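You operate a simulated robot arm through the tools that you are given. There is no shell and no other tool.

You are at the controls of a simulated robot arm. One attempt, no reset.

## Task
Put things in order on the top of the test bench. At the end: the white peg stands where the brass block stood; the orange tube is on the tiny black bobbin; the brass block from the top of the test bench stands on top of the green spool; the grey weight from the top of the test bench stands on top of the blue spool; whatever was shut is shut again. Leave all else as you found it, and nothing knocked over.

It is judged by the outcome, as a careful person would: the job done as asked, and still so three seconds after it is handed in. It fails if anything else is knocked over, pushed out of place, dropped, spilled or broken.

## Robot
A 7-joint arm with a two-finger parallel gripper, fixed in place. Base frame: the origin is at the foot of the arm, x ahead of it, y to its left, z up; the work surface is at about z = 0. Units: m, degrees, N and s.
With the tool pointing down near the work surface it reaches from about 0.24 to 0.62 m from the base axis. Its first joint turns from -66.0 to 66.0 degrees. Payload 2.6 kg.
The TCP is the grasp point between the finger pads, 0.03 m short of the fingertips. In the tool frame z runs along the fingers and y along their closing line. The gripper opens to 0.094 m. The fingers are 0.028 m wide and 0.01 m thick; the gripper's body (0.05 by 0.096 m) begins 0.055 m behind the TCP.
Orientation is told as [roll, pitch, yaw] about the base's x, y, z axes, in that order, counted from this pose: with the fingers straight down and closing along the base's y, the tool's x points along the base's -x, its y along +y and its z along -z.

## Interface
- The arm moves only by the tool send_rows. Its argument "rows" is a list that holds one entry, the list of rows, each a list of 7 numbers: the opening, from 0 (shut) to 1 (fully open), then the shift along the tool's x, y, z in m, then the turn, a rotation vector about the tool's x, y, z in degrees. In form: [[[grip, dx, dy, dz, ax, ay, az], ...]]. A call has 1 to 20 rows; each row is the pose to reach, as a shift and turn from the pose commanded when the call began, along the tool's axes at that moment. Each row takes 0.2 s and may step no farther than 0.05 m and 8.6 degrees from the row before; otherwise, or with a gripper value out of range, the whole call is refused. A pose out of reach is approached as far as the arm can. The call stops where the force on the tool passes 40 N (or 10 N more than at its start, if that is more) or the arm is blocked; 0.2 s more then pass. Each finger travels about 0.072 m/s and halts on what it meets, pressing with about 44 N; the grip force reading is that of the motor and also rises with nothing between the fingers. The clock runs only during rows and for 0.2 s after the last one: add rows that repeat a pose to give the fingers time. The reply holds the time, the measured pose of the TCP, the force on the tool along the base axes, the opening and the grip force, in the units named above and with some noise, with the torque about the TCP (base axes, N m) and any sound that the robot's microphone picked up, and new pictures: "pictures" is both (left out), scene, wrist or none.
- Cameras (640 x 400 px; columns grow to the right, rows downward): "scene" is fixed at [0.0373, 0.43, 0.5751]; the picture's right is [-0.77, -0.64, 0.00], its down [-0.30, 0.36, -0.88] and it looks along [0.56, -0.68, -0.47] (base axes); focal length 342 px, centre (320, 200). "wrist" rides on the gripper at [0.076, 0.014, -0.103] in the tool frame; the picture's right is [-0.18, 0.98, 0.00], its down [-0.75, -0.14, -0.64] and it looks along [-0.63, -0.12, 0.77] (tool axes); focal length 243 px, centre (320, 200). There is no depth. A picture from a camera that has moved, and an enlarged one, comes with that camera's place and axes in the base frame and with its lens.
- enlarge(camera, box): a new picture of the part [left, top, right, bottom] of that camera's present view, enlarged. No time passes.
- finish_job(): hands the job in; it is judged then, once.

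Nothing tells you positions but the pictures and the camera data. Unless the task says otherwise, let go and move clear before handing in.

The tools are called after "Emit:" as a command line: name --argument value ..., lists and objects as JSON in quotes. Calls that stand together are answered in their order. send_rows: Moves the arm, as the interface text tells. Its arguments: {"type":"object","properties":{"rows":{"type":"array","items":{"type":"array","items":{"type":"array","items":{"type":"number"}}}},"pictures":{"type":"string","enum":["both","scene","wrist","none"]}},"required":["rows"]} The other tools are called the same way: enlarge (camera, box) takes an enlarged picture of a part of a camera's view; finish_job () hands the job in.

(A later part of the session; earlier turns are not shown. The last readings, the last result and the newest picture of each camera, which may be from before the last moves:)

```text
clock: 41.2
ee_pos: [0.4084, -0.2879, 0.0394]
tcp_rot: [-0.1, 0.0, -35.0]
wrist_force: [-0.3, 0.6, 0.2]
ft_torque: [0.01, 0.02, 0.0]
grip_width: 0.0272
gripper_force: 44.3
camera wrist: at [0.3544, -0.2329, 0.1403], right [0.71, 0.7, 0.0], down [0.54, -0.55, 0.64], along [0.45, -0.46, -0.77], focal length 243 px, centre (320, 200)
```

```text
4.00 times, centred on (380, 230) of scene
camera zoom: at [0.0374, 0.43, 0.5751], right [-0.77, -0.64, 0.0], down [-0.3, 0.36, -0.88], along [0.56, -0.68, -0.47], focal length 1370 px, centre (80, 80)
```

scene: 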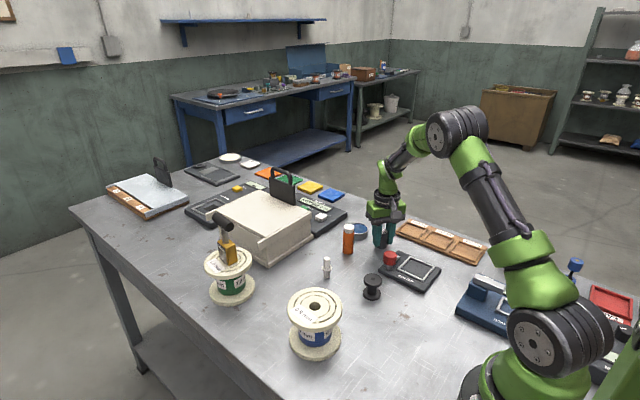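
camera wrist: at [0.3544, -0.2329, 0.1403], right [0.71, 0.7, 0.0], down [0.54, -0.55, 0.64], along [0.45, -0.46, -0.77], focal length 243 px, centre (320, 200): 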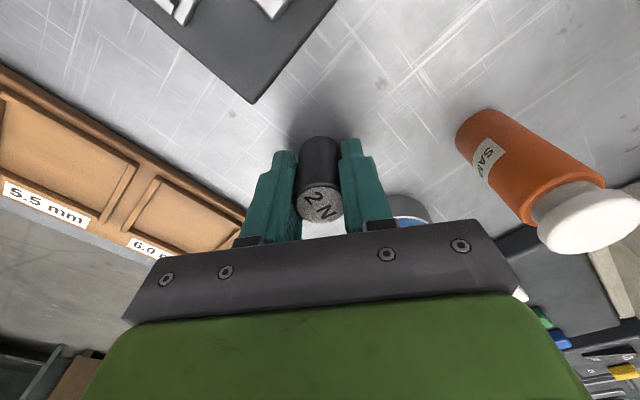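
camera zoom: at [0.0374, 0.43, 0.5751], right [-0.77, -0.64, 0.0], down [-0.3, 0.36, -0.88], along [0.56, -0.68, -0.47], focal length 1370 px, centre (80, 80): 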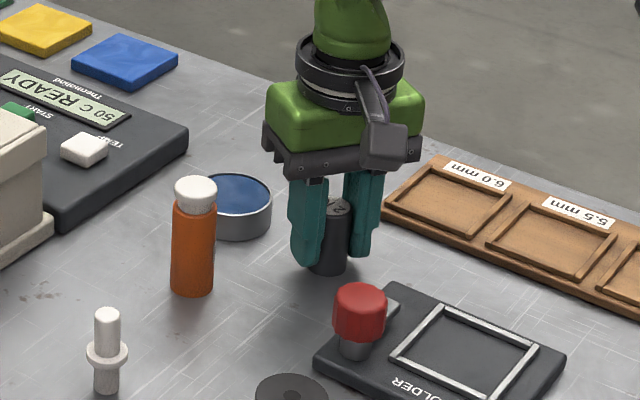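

The weight is gripped (27 mm). I'll lift it.

Emit:
send_rows --rows '[[[0, 0, 0, -0.015, 0, 0, 0], [0, 0, 0, -0.045, 0, 0, 0], [0, 0, 0, -0.085, 0, 0, 0], [0, 0, 0, -0.125, 0, 0, 0], [0, 0, 0, -0.15, 0, 0, 0], [0, 0, 0, -0.15, 0, 0, 0]]]'

Emit:
enlarge --camera "wrist" --box '[200, 60, 440, 230]'

```text
clock: 42.6
ee_pos: [0.4087, -0.2897, 0.1902]
tcp_rot: [-0.1, 0.0, -35.0]
wrist_force: [-0.1, -0.1, -1.9]
ft_torque: [-0.05, 0.0, 0.01]
grip_width: 0.0272
gripper_force: 44.0
camera wrist: at [0.3552, -0.2336, 0.2921], right [0.71, 0.7, 0.0], down [0.54, -0.55, 0.64], along [0.45, -0.46, -0.77], focal length 243 px, centre (320, 200)
```

scene: 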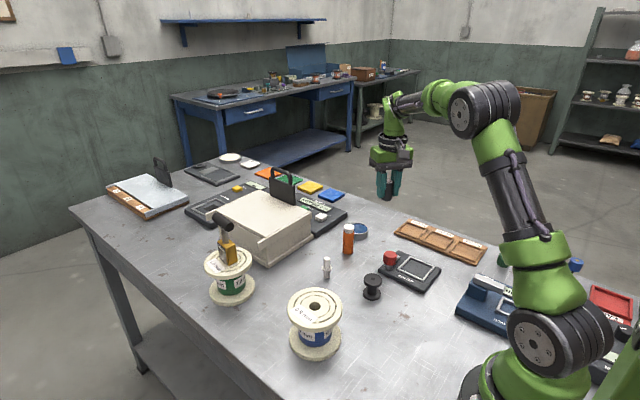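
wrist: 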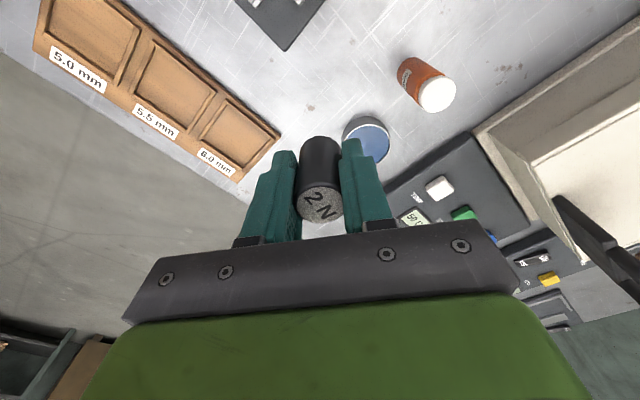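

```text
2.35 times, centred on (320, 145) of wrist
camera zoom: at [0.3552, -0.2336, 0.2921], right [0.71, 0.7, 0.0], down [0.54, -0.55, 0.64], along [0.45, -0.46, -0.77], focal length 571 px, centre (320, 329)
```

zoom: 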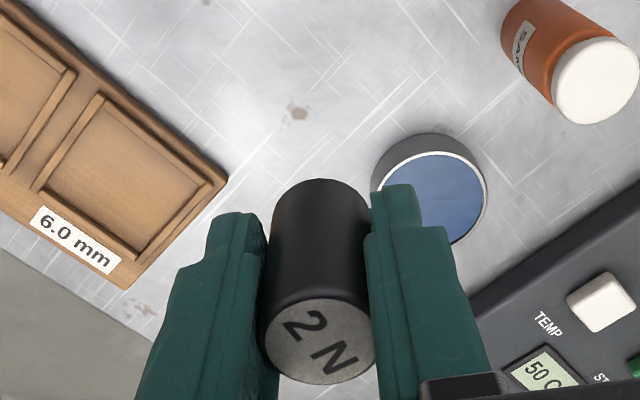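

The weight (about 2 N) hangs securely. I'll carry it over to above the blue spool.

Emit:
send_rows --rows '[[[0, 0.0157, 0.0158, 0, 0, 0, -2.7], [0, 0.0445, 0.0448, 0, 0, 0, -7.65], [0, 0.0733, 0.0738, 0, 0, 0, -12.6], [0, 0.1021, 0.1028, 0, 0, 0, -17.55], [0, 0.131, 0.1318, 0, 0, 0, -22.5], [0, 0.1598, 0.1607, 0, 0, 0, -27.45], [0, 0.1886, 0.1897, 0, 0, 0, -32.4], [0, 0.2174, 0.2187, 0, 0, 0, -37.35], [0, 0.2462, 0.2477, 0, 0, 0, -42.3], [0, 0.2619, 0.2635, 0, 0, 0, -45], [0, 0.2619, 0.2635, 0, 0, 0, -45]]]'

Emit:
enlarge --camera "wrist" --box '[160, 20, 480, 240]'

Emit:
enlarge --camera "scene" --box '[250, 210, 390, 370]'

```text
clock: 45.0
ee_pos: [0.345, 0.0771, 0.1911]
tcp_rot: [0.0, 0.0, 9.9]
wrist_force: [0.2, 0.3, -2.0]
ft_torque: [0.0, -0.02, -0.02]
grip_width: 0.0274
gripper_force: 44.3
camera wrist: at [0.2689, 0.0776, 0.2931], right [0.01, 1.0, 0.0], down [0.77, -0.01, 0.64], along [0.64, -0.01, -0.77], focal length 243 px, centre (320, 200)
```

scene: 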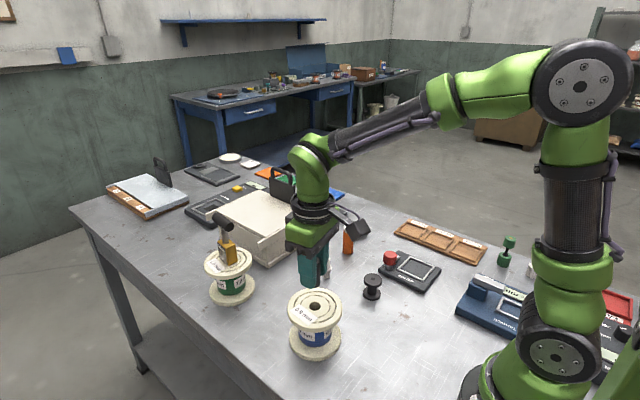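
wrist: 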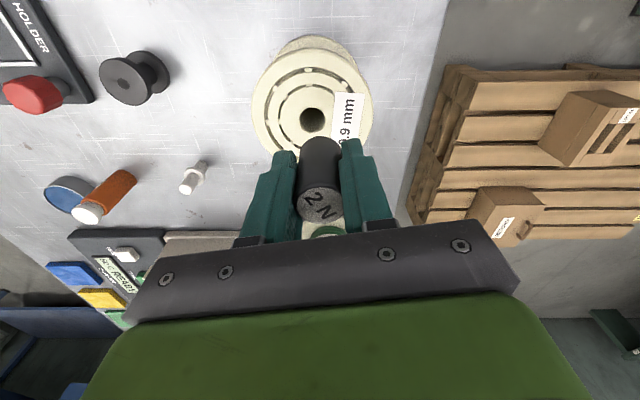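

```text
1.82 times, centred on (320, 130) of wrist
camera zoom: at [0.2689, 0.0776, 0.2931], right [0.01, 1.0, 0.0], down [0.77, -0.01, 0.64], along [0.64, -0.01, -0.77], focal length 441 px, centre (320, 327)
```

zoom: 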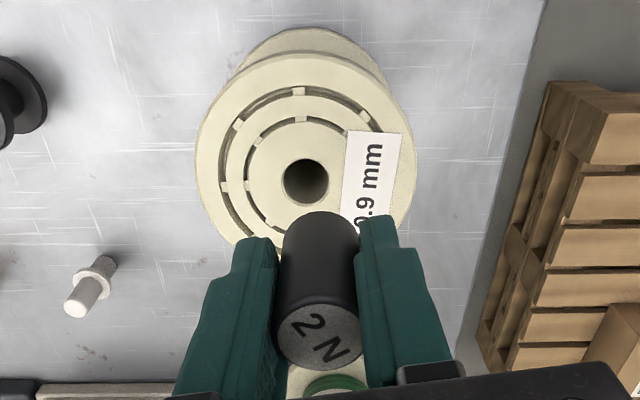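

```text
2.50 times, centred on (320, 290) of scene
camera zoom: at [0.0373, 0.4301, 0.5751], right [-0.77, -0.64, 0.0], down [-0.3, 0.36, -0.88], along [0.56, -0.68, -0.47], focal length 856 px, centre (320, -25)
```

zoom: 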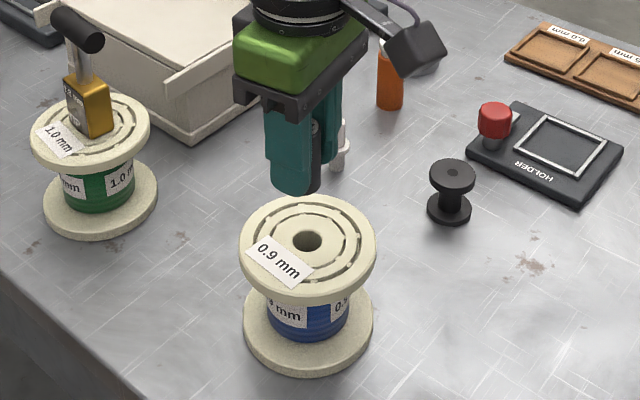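

The blue spool's centre measures about (0.348,0.070). I'll shift about 7 mm to centre the weight and descend to just above its top.

Emit:
send_rows --rows '[[[0, -0.0006, -0.0036, 0.01, 0, 0, 0], [0, -0.0013, -0.0073, 0.025, 0, 0, 0], [0, -0.0013, -0.0073, 0.042, 0, 0, 0], [0, -0.0013, -0.0073, 0.05, 0, 0, 0], [0, -0.0013, -0.0073, 0.05, 0, 0, 0]]]'

Emit:
enlarge --camera "wrist" --box '[160, 20, 480, 240]'

Emit:
enlarge --camera "scene" --box '[260, 250, 370, 360]'

```text
clock: 46.2
ee_pos: [0.3472, 0.0706, 0.141]
tcp_rot: [0.0, 0.0, 10.0]
wrist_force: [-0.1, -0.4, -1.5]
ft_torque: [0.01, 0.02, 0.01]
grip_width: 0.0276
gripper_force: 44.3
camera wrist: at [0.2697, 0.072, 0.2427], right [0.01, 1.0, 0.0], down [0.77, -0.01, 0.64], along [0.64, -0.01, -0.77], focal length 243 px, centre (320, 200)
```

scene: 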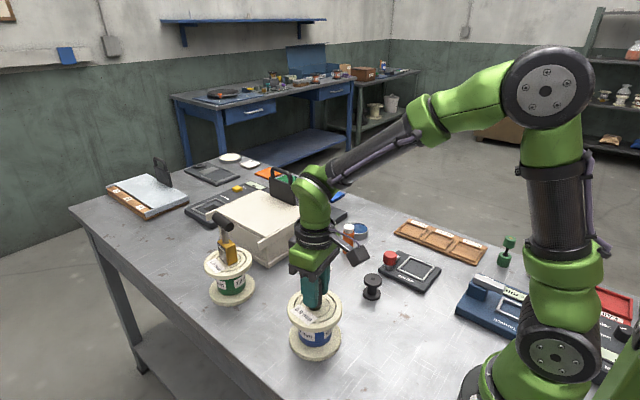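
wrist: 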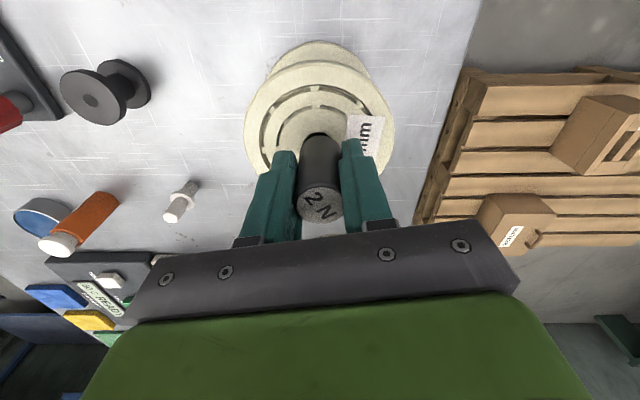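

```text
1.82 times, centred on (320, 130) of wrist
camera zoom: at [0.2697, 0.072, 0.2427], right [0.01, 1.0, 0.0], down [0.77, -0.01, 0.64], along [0.64, -0.01, -0.77], focal length 441 px, centre (320, 327)
```

zoom: 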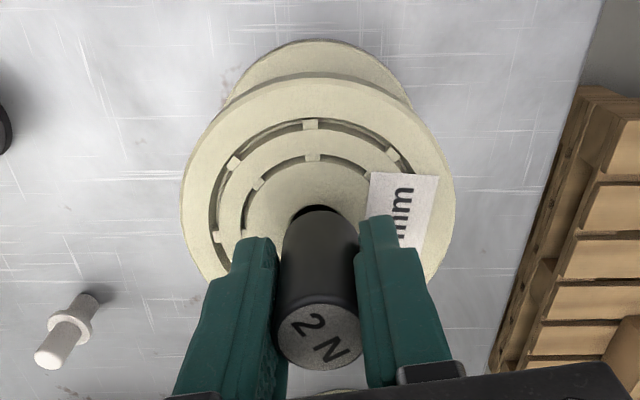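

```text
3.64 times, centred on (315, 305) of scene
camera zoom: at [0.0374, 0.43, 0.5751], right [-0.77, -0.64, 0.0], down [-0.3, 0.36, -0.88], along [0.56, -0.68, -0.47], focal length 1245 px, centre (338, -182)
```

zoom: 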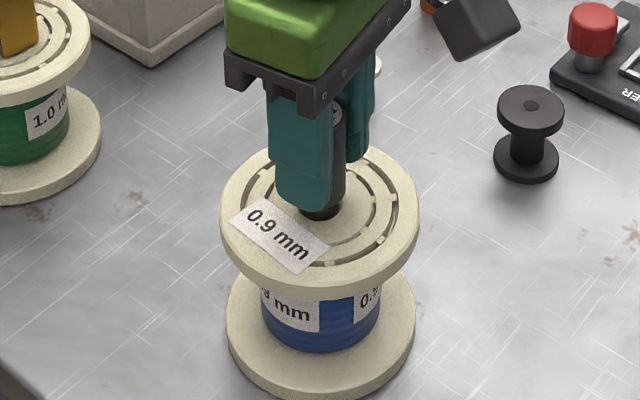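

The weight is lined up with the spool's centre. I'll lower in small steps until contact.

Emit:
send_rows --rows '[[[0, 0, 0, 0.002, 0, 0, 0], [0, 0, 0, 0.004, 0, 0, 0], [0, 0, 0, 0.006, 0, 0, 0], [0, 0, 0, 0.007, 0, 0, 0]]]' --pictures "none"

Emit:
send_rows --rows '[[[0, 0, 0, 0.0005, 0, 0, 0], [0, 0, 0, 0.001, 0, 0, 0], [0, 0, 0, 0.001, 0, 0, 0]]]' --pictures "none"

```text
clock: 47.2
ee_pos: [0.3468, 0.0713, 0.1337]
tcp_rot: [0.0, 0.0, 10.1]
wrist_force: [-0.2, -0.5, -2.1]
ft_torque: [0.03, 0.03, -0.02]
grip_width: 0.0273
gripper_force: 44.0
```

```text
clock: 48.0
ee_pos: [0.3478, 0.0723, 0.1323]
tcp_rot: [0.0, 0.0, 10.1]
wrist_force: [-0.4, 0.1, -1.8]
ft_torque: [-0.04, -0.02, 0.0]
grip_width: 0.0273
gripper_force: 43.7
```

Emit:
send_rows --rows '[[[0, 0, 0, 0.0005, 0, 0, 0], [0, 0, 0, 0.001, 0, 0, 0], [0, 0, 0, 0.001, 0, 0, 0]]]' --pictures "none"

Emit:
enlarge --camera "scene" --box '[260, 250, 370, 360]'

```text
clock: 48.8
ee_pos: [0.3473, 0.071, 0.1305]
tcp_rot: [0.0, 0.0, 10.0]
wrist_force: [-0.2, 0.4, -2.3]
ft_torque: [0.0, 0.02, 0.0]
grip_width: 0.0271
gripper_force: 44.0
```

```text
3.64 times, centred on (315, 305) of scene
camera zoom: at [0.0374, 0.43, 0.5751], right [-0.77, -0.64, 0.0], down [-0.3, 0.36, -0.88], along [0.56, -0.68, -0.47], focal length 1245 px, centre (338, -182)
```

zoom: 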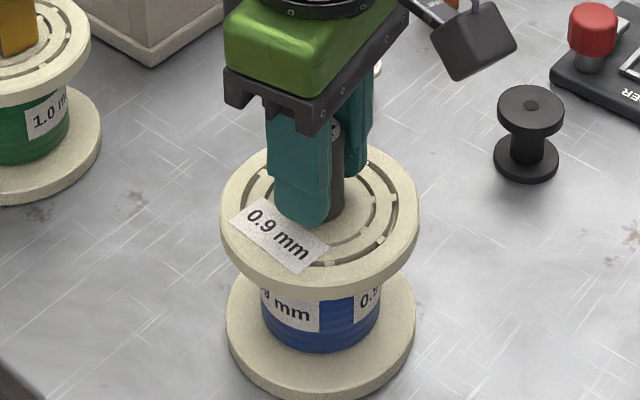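

No contact yet (force still -2 N); continuing in small steps.

Emit:
send_rows --rows '[[[0, 0, 0, 0.0005, 0, 0, 0], [0, 0, 0, 0.001, 0, 0, 0], [0, 0, 0, 0.001, 0, 0, 0]]]' --pictures "none"

```text
clock: 49.6
ee_pos: [0.3479, 0.0718, 0.1302]
tcp_rot: [0.0, 0.0, 9.9]
wrist_force: [0.2, -0.2, -2.5]
ft_torque: [-0.02, -0.01, 0.01]
grip_width: 0.027
gripper_force: 43.9
```

Emit:
send_rows --rows '[[[0, 0, 0, 0.0005, 0, 0, 0], [0, 0, 0, 0.001, 0, 0, 0], [0, 0, 0, 0.001, 0, 0, 0]]]' --pictures "none"

```text
clock: 50.4
ee_pos: [0.3478, 0.0704, 0.1277]
tcp_rot: [0.0, 0.0, 10.0]
wrist_force: [0.9, 0.7, -1.6]
ft_torque: [0.0, 0.0, 0.0]
grip_width: 0.0272
gripper_force: 44.3
```

Emit:
send_rows --rows '[[[0, 0, 0, 0.0005, 0, 0, 0], [0, 0, 0, 0.001, 0, 0, 0], [0, 0, 0, 0.001, 0, 0, 0]]]' --pictures "none"

Emit:
enlarge --camera "scene" --box '[260, 250, 370, 360]'

Emit:
enlarge --camera "wrist" --box '[160, 20, 480, 240]'

```text
clock: 51.2
ee_pos: [0.3476, 0.0713, 0.1277]
tcp_rot: [0.0, -0.1, 10.0]
wrist_force: [-7.5, 0.1, 20.6]
ft_torque: [-0.06, 0.38, -0.06]
grip_width: 0.0271
gripper_force: 44.3
```

```text
3.64 times, centred on (315, 305) of scene
camera zoom: at [0.0372, 0.43, 0.5751], right [-0.77, -0.64, 0.0], down [-0.3, 0.36, -0.88], along [0.56, -0.68, -0.47], focal length 1245 px, centre (338, -182)
```

zoom: 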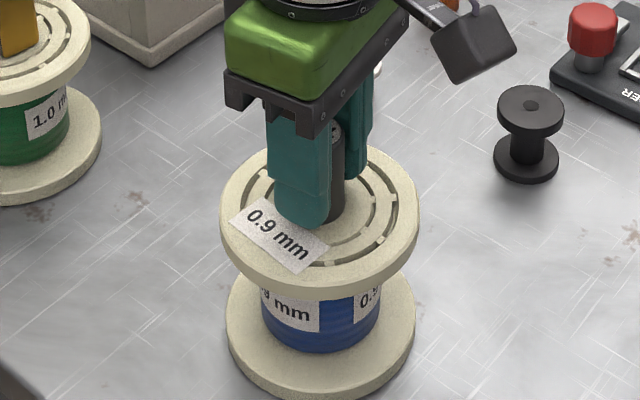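

```text
1.82 times, centred on (320, 130) of wrist
camera zoom: at [0.2706, 0.0717, 0.2301], right [0.01, 1.0, 0.0], down [0.77, -0.01, 0.64], along [0.64, -0.01, -0.77], focal length 441 px, centre (320, 327)
```

zoom: 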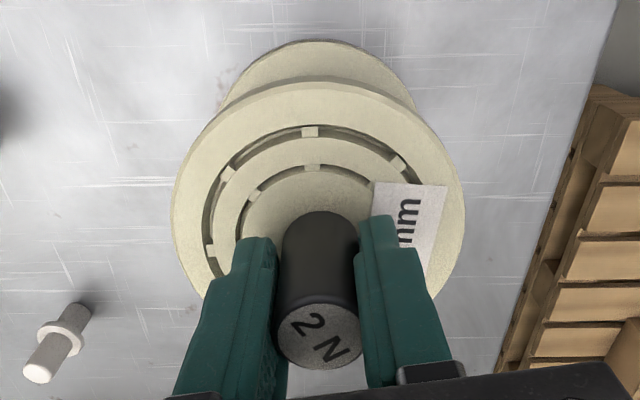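

Contact made with the spool top. I'll ease off half a millimetre and release the weight.

Emit:
send_rows --rows '[[[0, 0, 0, -0.0006, 0, 0, 0], [0.35, 0, 0, -0.0006, 0, 0, 0], [0.45, 0, 0, -0.0006, 0, 0, 0], [0.6, 0, 0, -0.0006, 0, 0, 0], [0.6, 0, 0, -0.0006, 0, 0, 0]]]' --pictures "wrist"

Emit:
send_rows --rows '[[[0.6, 0, 0, -0.01, 0, 0, 0], [0.6, 0, 0, -0.03, 0, 0, 0], [0.6, 0, 0, -0.06, 0, 0, 0], [0.6, 0, 0, -0.09, 0, 0, 0], [0.6, 0, 0, -0.09, 0, 0, 0]]]'

Emit:
enlarge --camera "scene" --box '[260, 250, 370, 360]'

Emit:
enlarge --camera "wrist" --box '[160, 20, 480, 240]'

```text
clock: 52.4
ee_pos: [0.3469, 0.0707, 0.1272]
tcp_rot: [0.0, 0.0, 10.1]
wrist_force: [0.1, 0.4, 0.0]
ft_torque: [0.01, 0.01, -0.01]
grip_width: 0.0564
gripper_force: 0.0
camera wrist: at [0.2708, 0.0715, 0.2295], right [0.01, 1.0, 0.0], down [0.77, -0.01, 0.64], along [0.64, -0.01, -0.77], focal length 243 px, centre (320, 200)
```

wrist: 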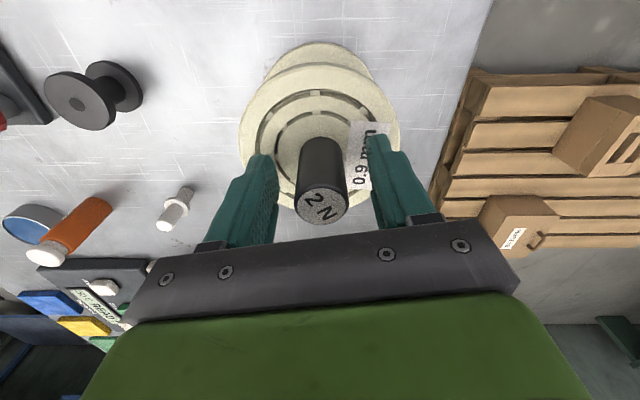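

```text
clock: 53.6
ee_pos: [0.3477, 0.0694, 0.2194]
tcp_rot: [0.0, 0.0, 9.9]
wrist_force: [0.8, -0.5, 0.7]
ft_torque: [0.01, 0.0, 0.01]
grip_width: 0.0561
gripper_force: 0.1
camera wrist: at [0.271, 0.0699, 0.3205], right [0.01, 1.0, 0.0], down [0.77, -0.01, 0.64], along [0.64, -0.01, -0.77], focal length 243 px, centre (320, 200)
```

scene: 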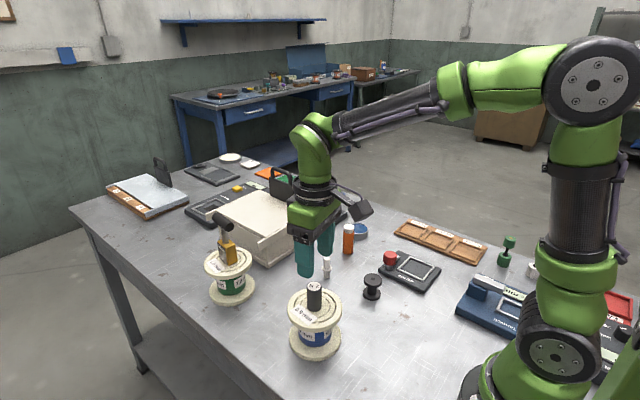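
wrist: 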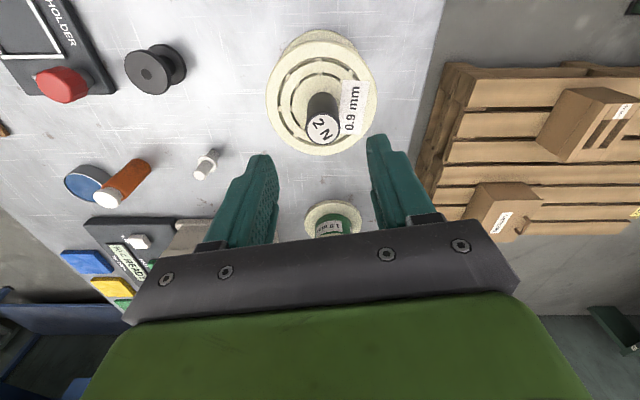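

```text
3.64 times, centred on (315, 305) of scene
camera zoom: at [0.0373, 0.43, 0.5751], right [-0.77, -0.64, 0.0], down [-0.3, 0.36, -0.88], along [0.56, -0.68, -0.47], focal length 1245 px, centre (338, -182)
```

zoom: 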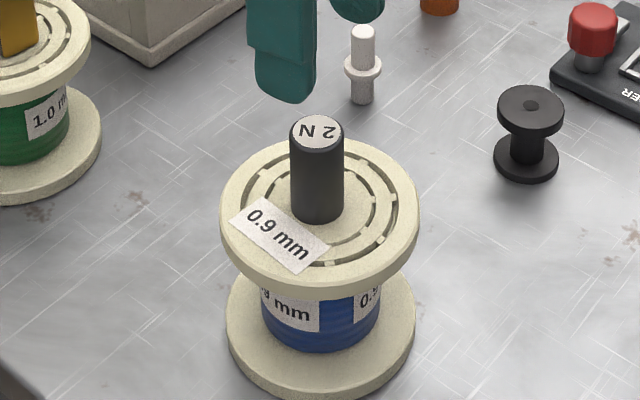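

```text
1.82 times, centred on (320, 130) of wrist
camera zoom: at [0.271, 0.0699, 0.3205], right [0.01, 1.0, 0.0], down [0.77, -0.01, 0.64], along [0.64, -0.01, -0.77], focal length 441 px, centre (320, 327)
```

zoom: 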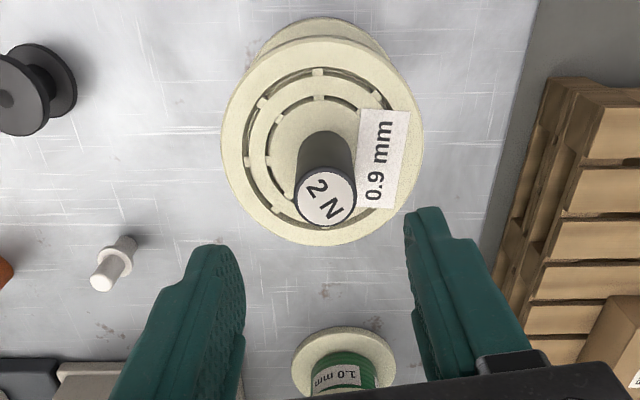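

The weight stands upright and centred on the blue spool. Next is the orange tube at about (0.471,-0.21); I'll move to hover over it.

Emit:
send_rows --rows '[[[0.6, -0.0073, -0.0297, 0, 0, 0, 4.5], [0.6, -0.0165, -0.0672, 0, 0, 0, 10], [0.6, -0.0257, -0.1047, 0.004, 0, 0, 15.6], [0.6, -0.0349, -0.1422, 0.009, 0, 0, 21.2], [0.6, -0.0441, -0.1797, 0.014, 0, 0, 26.8], [0.6, -0.0533, -0.2172, 0.019, 0, 0, 32.4], [0.6, -0.0625, -0.2547, 0.025, 0, 0, 38], [0.6, -0.0729, -0.2972, 0.03, 0, 0, 45], [0.6, -0.0729, -0.2972, 0.03, 0, 0, 45]]]'

Emit:
enlarge --camera "wrist" --box '[200, 30, 440, 200]'

```text
clock: 55.6
ee_pos: [0.4713, -0.209, 0.1902]
tcp_rot: [0.0, 0.0, -35.1]
wrist_force: [0.2, -0.3, -0.1]
ft_torque: [0.0, 0.03, 0.0]
grip_width: 0.0564
gripper_force: 0.1
camera wrist: at [0.4179, -0.1518, 0.2919], right [0.72, 0.7, 0.0], down [0.54, -0.55, 0.64], along [0.45, -0.46, -0.77], focal length 243 px, centre (320, 200)
```

scene: 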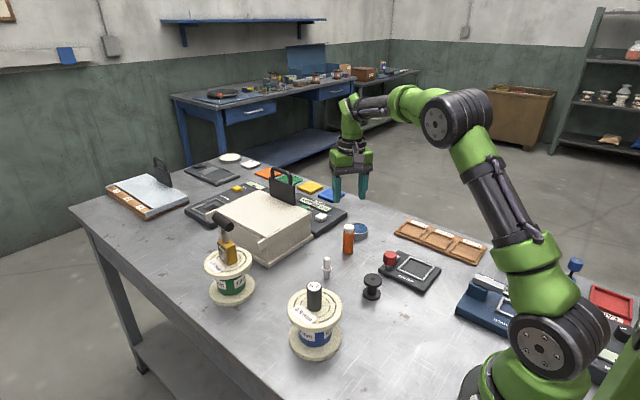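
wrist: 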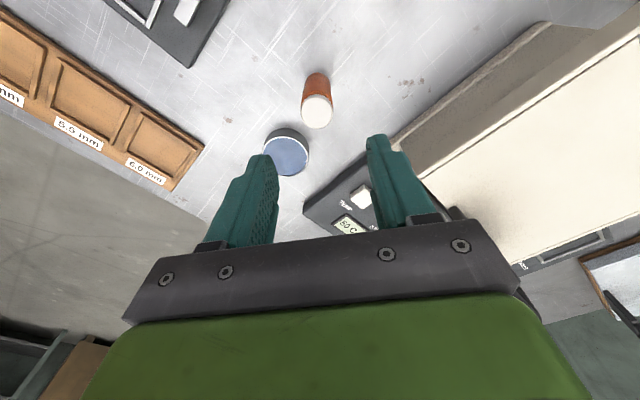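

```text
2.35 times, centred on (320, 115) of wrist
camera zoom: at [0.4179, -0.1518, 0.2919], right [0.72, 0.7, 0.0], down [0.54, -0.55, 0.64], along [0.45, -0.46, -0.77], focal length 571 px, centre (320, 400)
```

zoom: 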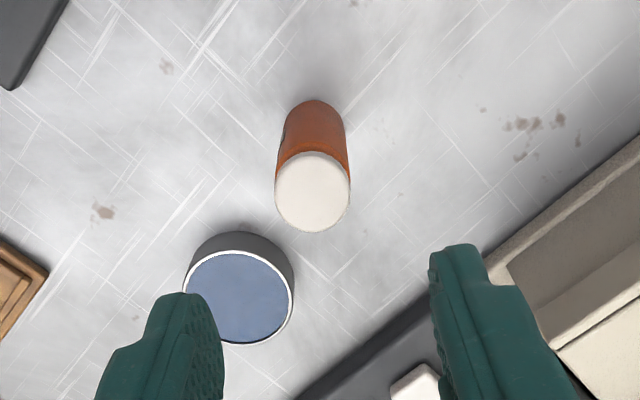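

The tube is at about (0.4697,-0.2085), within 3 mm of the grasp axis. I'll centre and descend to check before closing.

Emit:
send_rows --rows '[[[0.6, 0.0013, -0.0024, 0.02, 0, 0, 0], [0.6, 0.0013, -0.0024, 0.05, 0, 0, 0], [0.6, 0.0013, -0.0024, 0.075, 0, 0, 0], [0.6, 0.0013, -0.0024, 0.075, 0, 0, 0]]]'

Emit:
enlarge --camera "wrist" --box '[200, 60, 440, 230]'

Emit:
enlarge --camera "scene" --box '[300, 160, 410, 270]'

```text
clock: 56.6
ee_pos: [0.4684, -0.2094, 0.1132]
tcp_rot: [-0.1, 0.0, -35.0]
wrist_force: [-0.5, -0.2, 0.0]
ft_torque: [-0.02, 0.01, 0.01]
grip_width: 0.0563
gripper_force: 0.1
camera wrist: at [0.415, -0.1536, 0.215], right [0.71, 0.7, 0.0], down [0.54, -0.55, 0.64], along [0.45, -0.46, -0.77], focal length 243 px, centre (320, 200)
```

scene: 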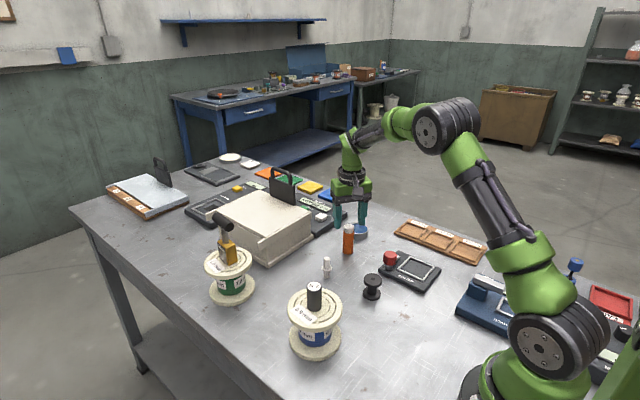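
wrist: 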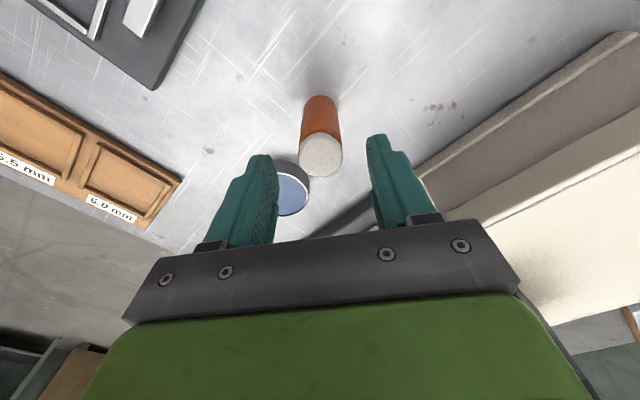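

```text
2.35 times, centred on (320, 145) of wrist
camera zoom: at [0.415, -0.1536, 0.215], right [0.71, 0.7, 0.0], down [0.54, -0.55, 0.64], along [0.45, -0.46, -0.77], focal length 571 px, centre (320, 329)
```

zoom: 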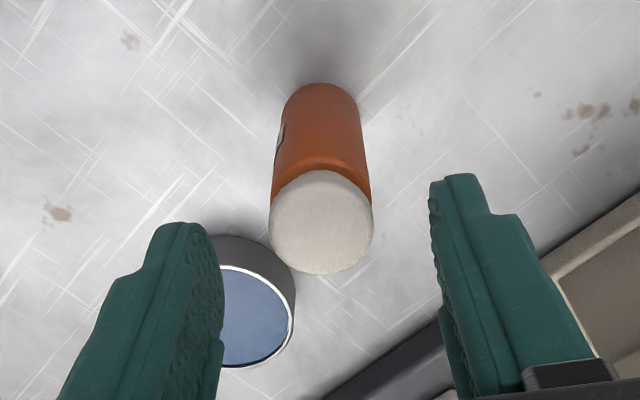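

```text
3.64 times, centred on (355, 215) of scene
camera zoom: at [0.0373, 0.43, 0.5751], right [-0.77, -0.64, 0.0], down [-0.3, 0.36, -0.88], along [0.56, -0.68, -0.47], focal length 1245 px, centre (193, 146)
```

zoom: 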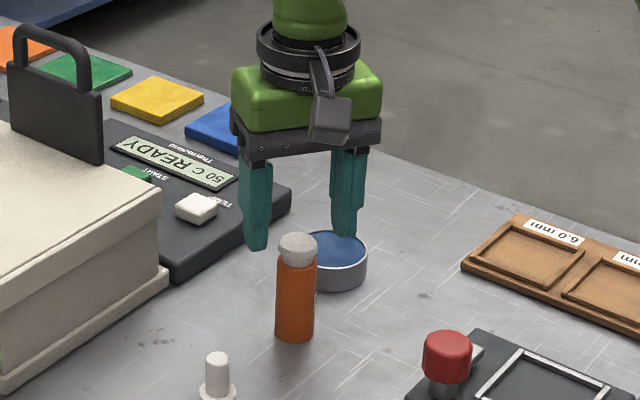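

Centred. I'll descend to mid-tube height and close the fingers.

Emit:
send_rows --rows '[[[0.6, 0, 0, 0.025, 0, 0, 0], [0.6, 0, 0, 0.05, 0, 0, 0], [0.6, 0, 0, 0.07, 0, 0, 0], [0.6, 0, 0, 0.07, 0, 0, 0], [0.45, 0, 0, 0.07, 0, 0, 0], [0.3, 0, 0, 0.07, 0, 0, 0], [0.1, 0, 0, 0.07, 0, 0, 0], [0.1, 0, 0, 0.07, 0, 0, 0]]]'

Emit:
enlarge --camera "wrist" --box '[200, 60, 440, 230]'

Emit:
enlarge --camera "scene" --box '[300, 160, 410, 270]'

```text
clock: 58.4
ee_pos: [0.4663, -0.2114, 0.0433]
tcp_rot: [0.0, 0.1, -35.0]
wrist_force: [-0.4, 1.1, 0.8]
ft_torque: [0.0, -0.01, 0.0]
grip_width: 0.0287
gripper_force: 44.4
camera wrist: at [0.4131, -0.1555, 0.145], right [0.71, 0.7, 0.0], down [0.54, -0.55, 0.64], along [0.45, -0.46, -0.77], focal length 243 px, centre (320, 200)
```

scene: 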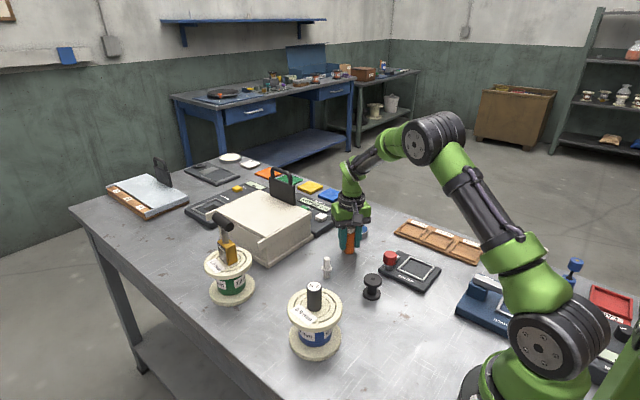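
wrist: 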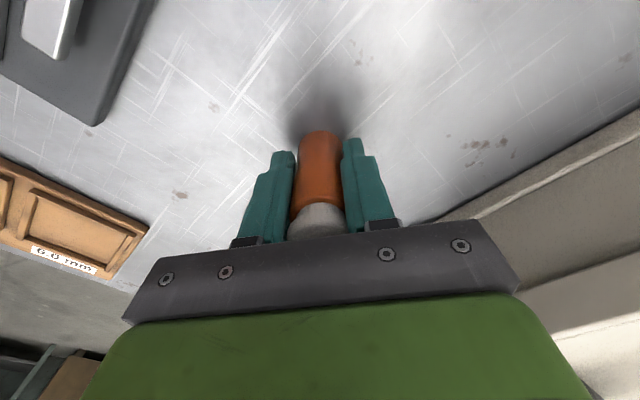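

```text
2.35 times, centred on (320, 145) of wrist
camera zoom: at [0.4131, -0.1555, 0.145], right [0.71, 0.7, 0.0], down [0.54, -0.55, 0.64], along [0.45, -0.46, -0.77], focal length 571 px, centre (320, 329)
```

zoom: 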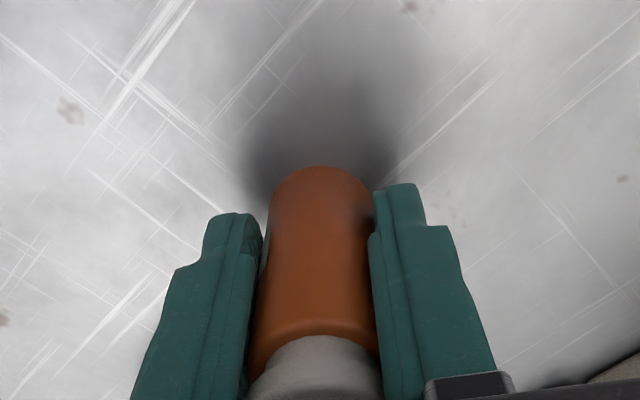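

```text
3.64 times, centred on (355, 215) of scene
camera zoom: at [0.0373, 0.43, 0.5751], right [-0.77, -0.64, 0.0], down [-0.3, 0.36, -0.88], along [0.56, -0.68, -0.47], focal length 1245 px, centre (193, 146)
```

zoom: 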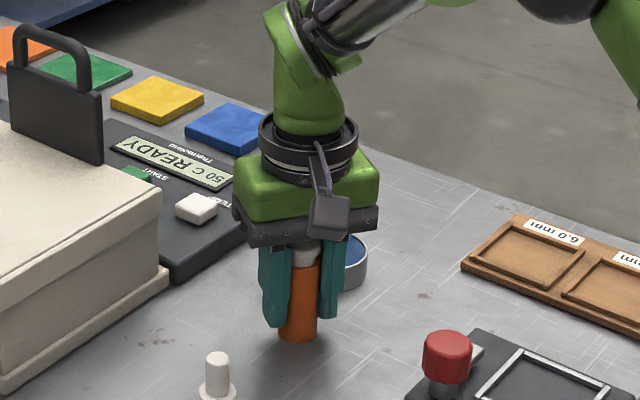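

The tube is held (29 mm). I'll lift it and then carry it over the black bobbin at about (0.331,-0.1065).

Emit:
send_rows --rows '[[[0.1, 0, 0, -0.015, 0, 0, 0], [0.1, 0, 0, -0.045, 0, 0, 0], [0.1, 0, 0, -0.085, 0, 0, 0], [0.1, 0, 0, -0.12, 0, 0, 0], [0.1, 0, 0, -0.12, 0, 0, 0]]]'

Emit:
enlarge --camera "scene" --box '[300, 130, 420, 270]'

```text
clock: 59.6
ee_pos: [0.4687, -0.2091, 0.1617]
tcp_rot: [0.0, 0.0, -35.0]
wrist_force: [1.2, -0.1, -0.3]
ft_torque: [0.03, 0.0, -0.01]
grip_width: 0.0287
gripper_force: 43.8
camera wrist: at [0.4147, -0.1538, 0.2638], right [0.71, 0.7, 0.0], down [0.54, -0.55, 0.64], along [0.45, -0.46, -0.77], focal length 243 px, centre (320, 200)
```

scene: 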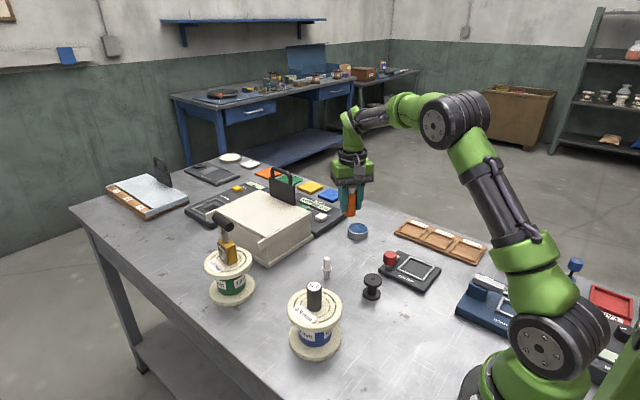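
wrist: 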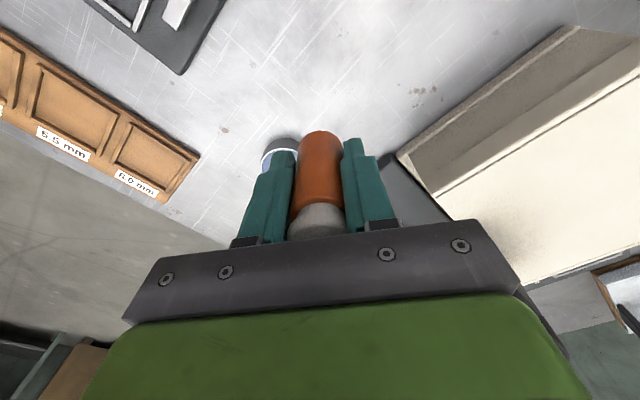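

```text
2.86 times, centred on (360, 200) of scene
camera zoom: at [0.0373, 0.43, 0.5751], right [-0.77, -0.64, 0.0], down [-0.3, 0.36, -0.88], along [0.56, -0.68, -0.47], focal length 978 px, centre (206, 200)
```

zoom: 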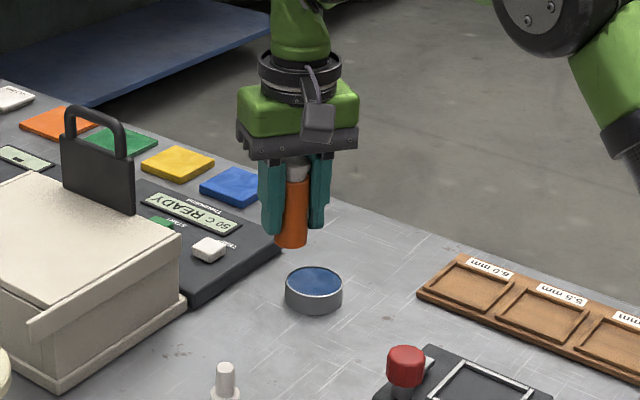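

Tube lifted, and the tin is undisturbed. I'll carry it to above the bobbin.

Emit:
send_rows --rows '[[[0.1, 0.017, 0.0005, 0, 0, 0, -2], [0.1, 0.051, 0.0016, 0, 0, 0, -5.5], [0.1, 0.085, 0.0026, 0, 0, 0, -9], [0.1, 0.119, 0.0036, 0, 0, 0, -12.5], [0.1, 0.153, 0.0047, 0, 0, 0, -15.5], [0.1, 0.1716, 0.0052, 0, 0, 0, -17], [0.1, 0.1716, 0.0052, 0, 0, 0, -17]]]'

Emit:
enlarge --camera "wrist" --box '[200, 10, 440, 180]'

Emit:
enlarge --camera "scene" --box '[310, 200, 430, 320]'

```text
clock: 61.2
ee_pos: [0.3299, -0.1071, 0.1629]
tcp_rot: [-0.1, 0.0, -18.0]
wrist_force: [-0.2, -0.7, -0.3]
ft_torque: [0.01, 0.01, 0.01]
grip_width: 0.0288
gripper_force: 43.9
camera wrist: at [0.2621, -0.0692, 0.2655], right [0.48, 0.88, 0.0], down [0.67, -0.37, 0.64], along [0.56, -0.31, -0.77], focal length 243 px, centre (320, 200)
```

scene: 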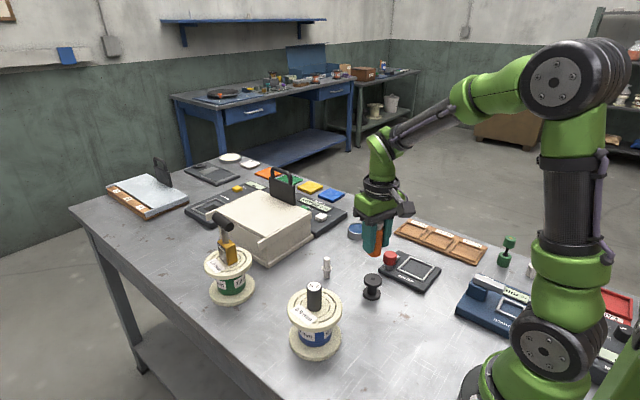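
wrist: 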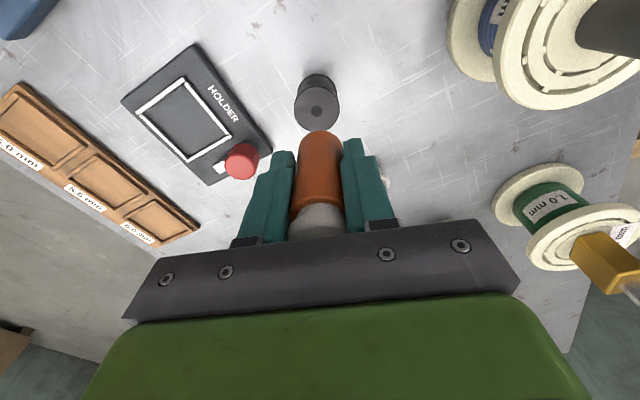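

```text
2.35 times, centred on (320, 95) of wrist
camera zoom: at [0.2621, -0.0692, 0.2655], right [0.48, 0.88, 0.0], down [0.67, -0.37, 0.64], along [0.56, -0.31, -0.77], focal length 571 px, centre (320, 447)
```

zoom: 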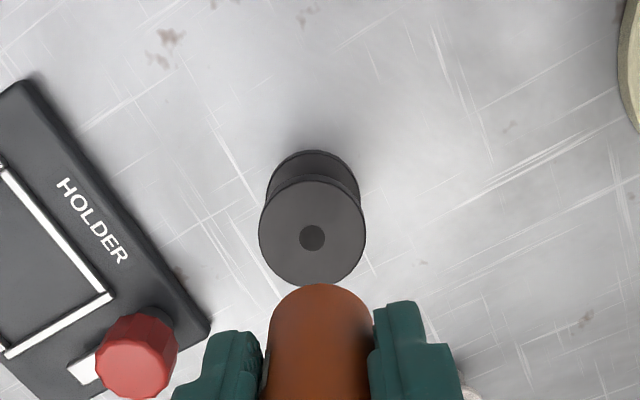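

```text
3.33 times, centred on (370, 260) of scene
camera zoom: at [0.0373, 0.4301, 0.5751], right [-0.77, -0.64, 0.0], down [-0.3, 0.36, -0.88], along [0.56, -0.68, -0.47], focal length 1141 px, centre (153, 0)
```

zoom: 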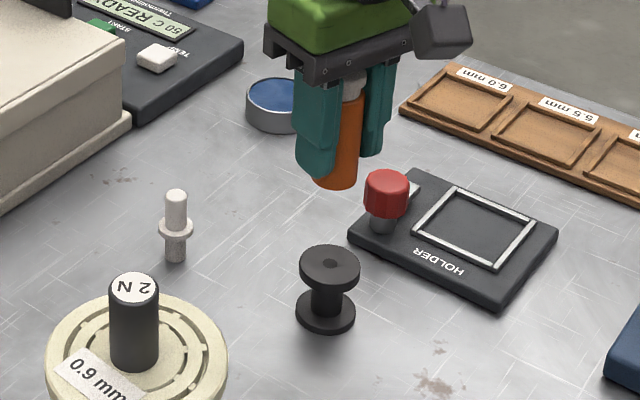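

The bobbin's top centre is about (0.331,-0.110). I'll shift 3 mm and lower to about 1 cm above it.

Emit:
send_rows --rows '[[[0.1, -0.0008, -0.0016, 0.01, 0, 0, 0], [0.1, -0.0015, -0.0031, 0.03, 0, 0, 0], [0.1, -0.0015, -0.0031, 0.05, 0, 0, 0], [0.1, -0.0015, -0.0031, 0.064, 0, 0, 0], [0.1, -0.0015, -0.0031, 0.064, 0, 0, 0]]]'

Emit:
enlarge --camera "wrist" --box '[200, 60, 440, 230]'

Emit:
enlarge --camera "scene" --box '[330, 230, 420, 310]'

```text
clock: 62.4
ee_pos: [0.3325, -0.111, 0.1008]
tcp_rot: [-0.1, 0.1, -17.9]
wrist_force: [0.2, 0.1, -0.6]
ft_torque: [-0.03, -0.02, 0.01]
grip_width: 0.0289
gripper_force: 43.7
camera wrist: at [0.2641, -0.0729, 0.201], right [0.48, 0.88, 0.0], down [0.67, -0.37, 0.64], along [0.56, -0.31, -0.77], focal length 243 px, centre (320, 200)
```

scene: 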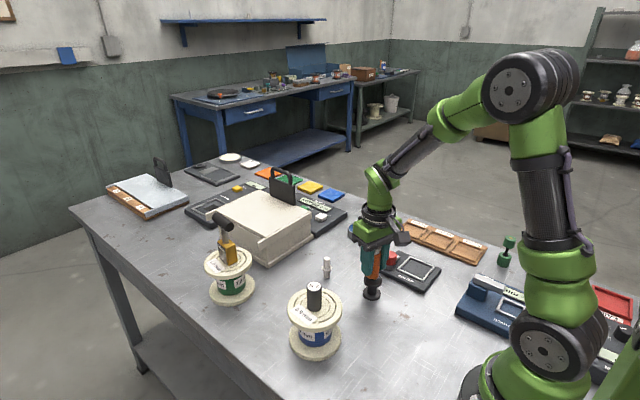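
wrist: 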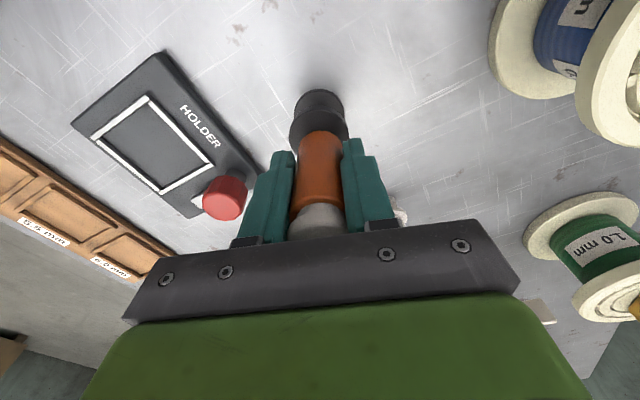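

```text
2.35 times, centred on (320, 145) of wrist
camera zoom: at [0.2641, -0.0729, 0.201], right [0.48, 0.88, 0.0], down [0.67, -0.37, 0.64], along [0.56, -0.31, -0.77], focal length 571 px, centre (320, 329)
```

zoom: 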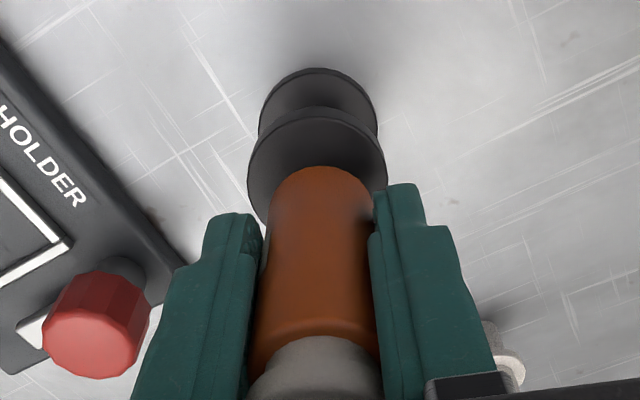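

```text
5.00 times, centred on (375, 270) of scene
camera zoom: at [0.0373, 0.43, 0.5751], right [-0.77, -0.64, 0.0], down [-0.3, 0.36, -0.88], along [0.56, -0.68, -0.47], focal length 1712 px, centre (45, -150)
```

zoom: 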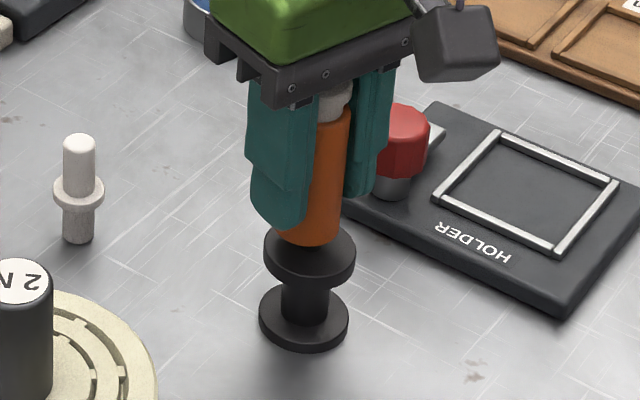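

Tube and bobbin are lined up in both views. I'll lower in small steps until it touches.

Emit:
send_rows --rows '[[[0.1, 0, 0, 0.003, 0, 0, 0], [0.1, 0, 0, 0.006, 0, 0, 0], [0.1, 0, 0, 0.009, 0, 0, 0], [0.1, 0, 0, 0.009, 0, 0, 0]]]' --pictures "none"

Emit:
enlarge --camera "scene" --box '[330, 230, 420, 310]'

```text
clock: 63.4
ee_pos: [0.3306, -0.1105, 0.0905]
tcp_rot: [0.0, 0.0, -18.1]
wrist_force: [-0.1, -0.8, -0.8]
ft_torque: [0.01, 0.0, 0.04]
grip_width: 0.0288
gripper_force: 44.2
```

```text
5.00 times, centred on (375, 270) of scene
camera zoom: at [0.0373, 0.43, 0.5751], right [-0.77, -0.64, 0.0], down [-0.3, 0.36, -0.88], along [0.56, -0.68, -0.47], focal length 1712 px, centre (45, -150)
```

zoom: 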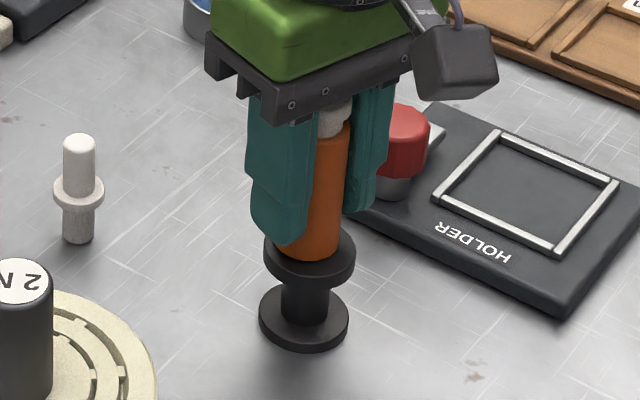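

Emit:
send_rows --rows '[[[0.1, 0, 0, 0.0007, 0, 0, 0], [0.1, 0, 0, 0.0015, 0, 0, 0], [0.1, 0, 0, 0.0015, 0, 0, 0]]]' --pictures "none"

```text
clock: 64.2
ee_pos: [0.3318, -0.1111, 0.0892]
tcp_rot: [0.0, 0.1, -18.0]
wrist_force: [0.3, -0.6, -0.6]
ft_torque: [0.03, 0.02, -0.03]
grip_width: 0.0289
gripper_force: 43.4
```

Still free; another small step down.

Emit:
send_rows --rows '[[[0.1, 0, 0, 0.0005, 0, 0, 0], [0.1, 0, 0, 0.001, 0, 0, 0], [0.1, 0, 0, 0.001, 0, 0, 0]]]' --pictures "none"

```text
clock: 65.0
ee_pos: [0.331, -0.1118, 0.0882]
tcp_rot: [0.0, -0.1, -17.9]
wrist_force: [-0.6, 1.8, 12.7]
ft_torque: [0.06, 0.11, 0.02]
grip_width: 0.0292
gripper_force: 44.6
```

Contact at 12.7 N, so the tube rests on the bobbin. I'll ease off half a millimetre, release and check.

Emit:
send_rows --rows '[[[0.1, 0, 0, -0.0005, 0, 0, 0], [0.35, 0, 0, -0.0005, 0, 0, 0], [0.45, 0, 0, -0.0005, 0, 0, 0], [0.6, 0, 0, -0.0005, 0, 0, 0], [0.6, 0, 0, -0.0005, 0, 0, 0]]]'

Emit:
enlarge --camera "scene" --box '[330, 230, 420, 310]'

Emit:
enlarge --camera "wrist" --box '[200, 60, 440, 230]'

```text
clock: 66.2
ee_pos: [0.33, -0.1109, 0.0889]
tcp_rot: [0.1, 0.0, -18.0]
wrist_force: [0.1, 0.8, 0.7]
ft_torque: [0.0, 0.0, 0.0]
grip_width: 0.0563
gripper_force: 0.1
camera wrist: at [0.2632, -0.0735, 0.1898], right [0.48, 0.88, 0.0], down [0.67, -0.37, 0.64], along [0.56, -0.31, -0.77], focal length 243 px, centre (320, 200)
```

scene: 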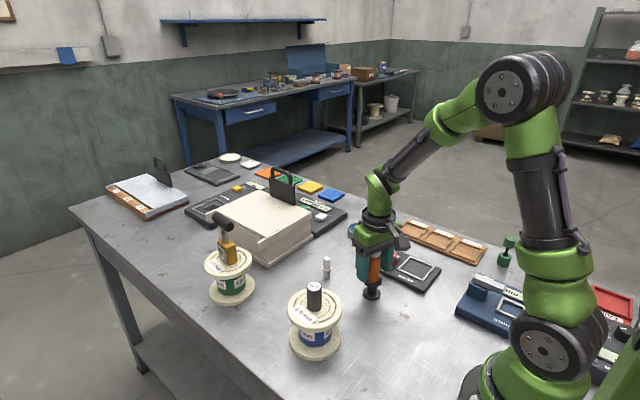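
wrist: 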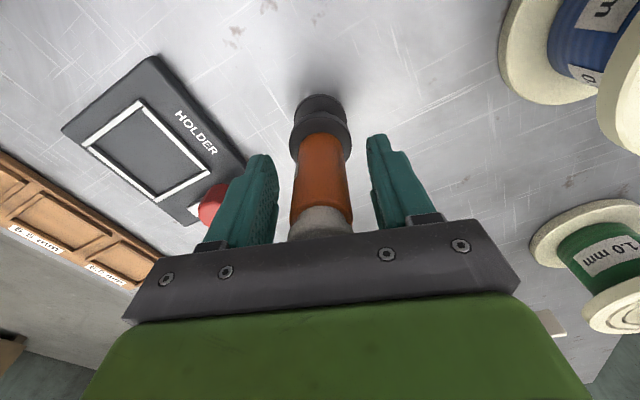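

```text
5.00 times, centred on (375, 270) of scene
camera zoom: at [0.0373, 0.43, 0.5751], right [-0.77, -0.64, 0.0], down [-0.3, 0.36, -0.88], along [0.56, -0.68, -0.47], focal length 1712 px, centre (45, -150)
```

zoom: 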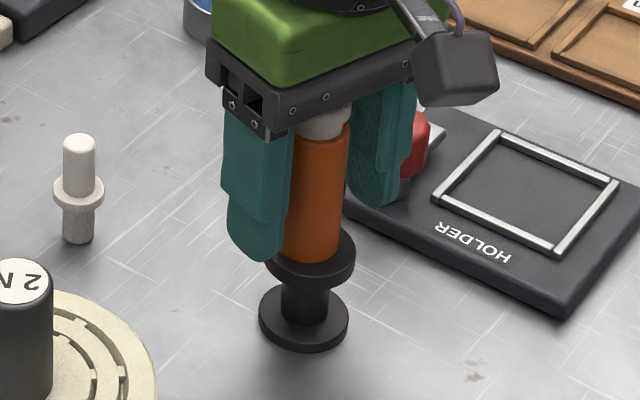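

```text
2.35 times, centred on (320, 145) of wrist
camera zoom: at [0.2632, -0.0735, 0.1898], right [0.48, 0.88, 0.0], down [0.67, -0.37, 0.64], along [0.56, -0.31, -0.77], focal length 571 px, centre (320, 329)
```

zoom: 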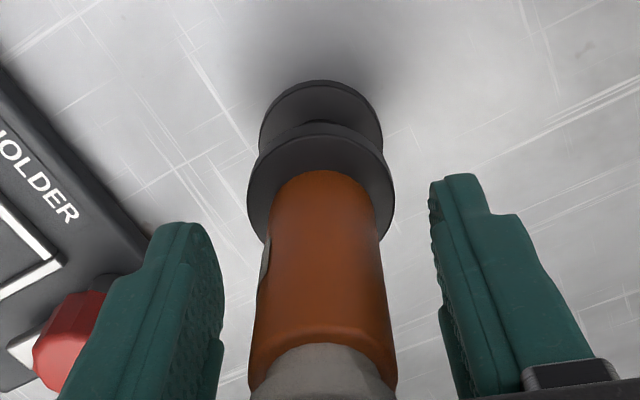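

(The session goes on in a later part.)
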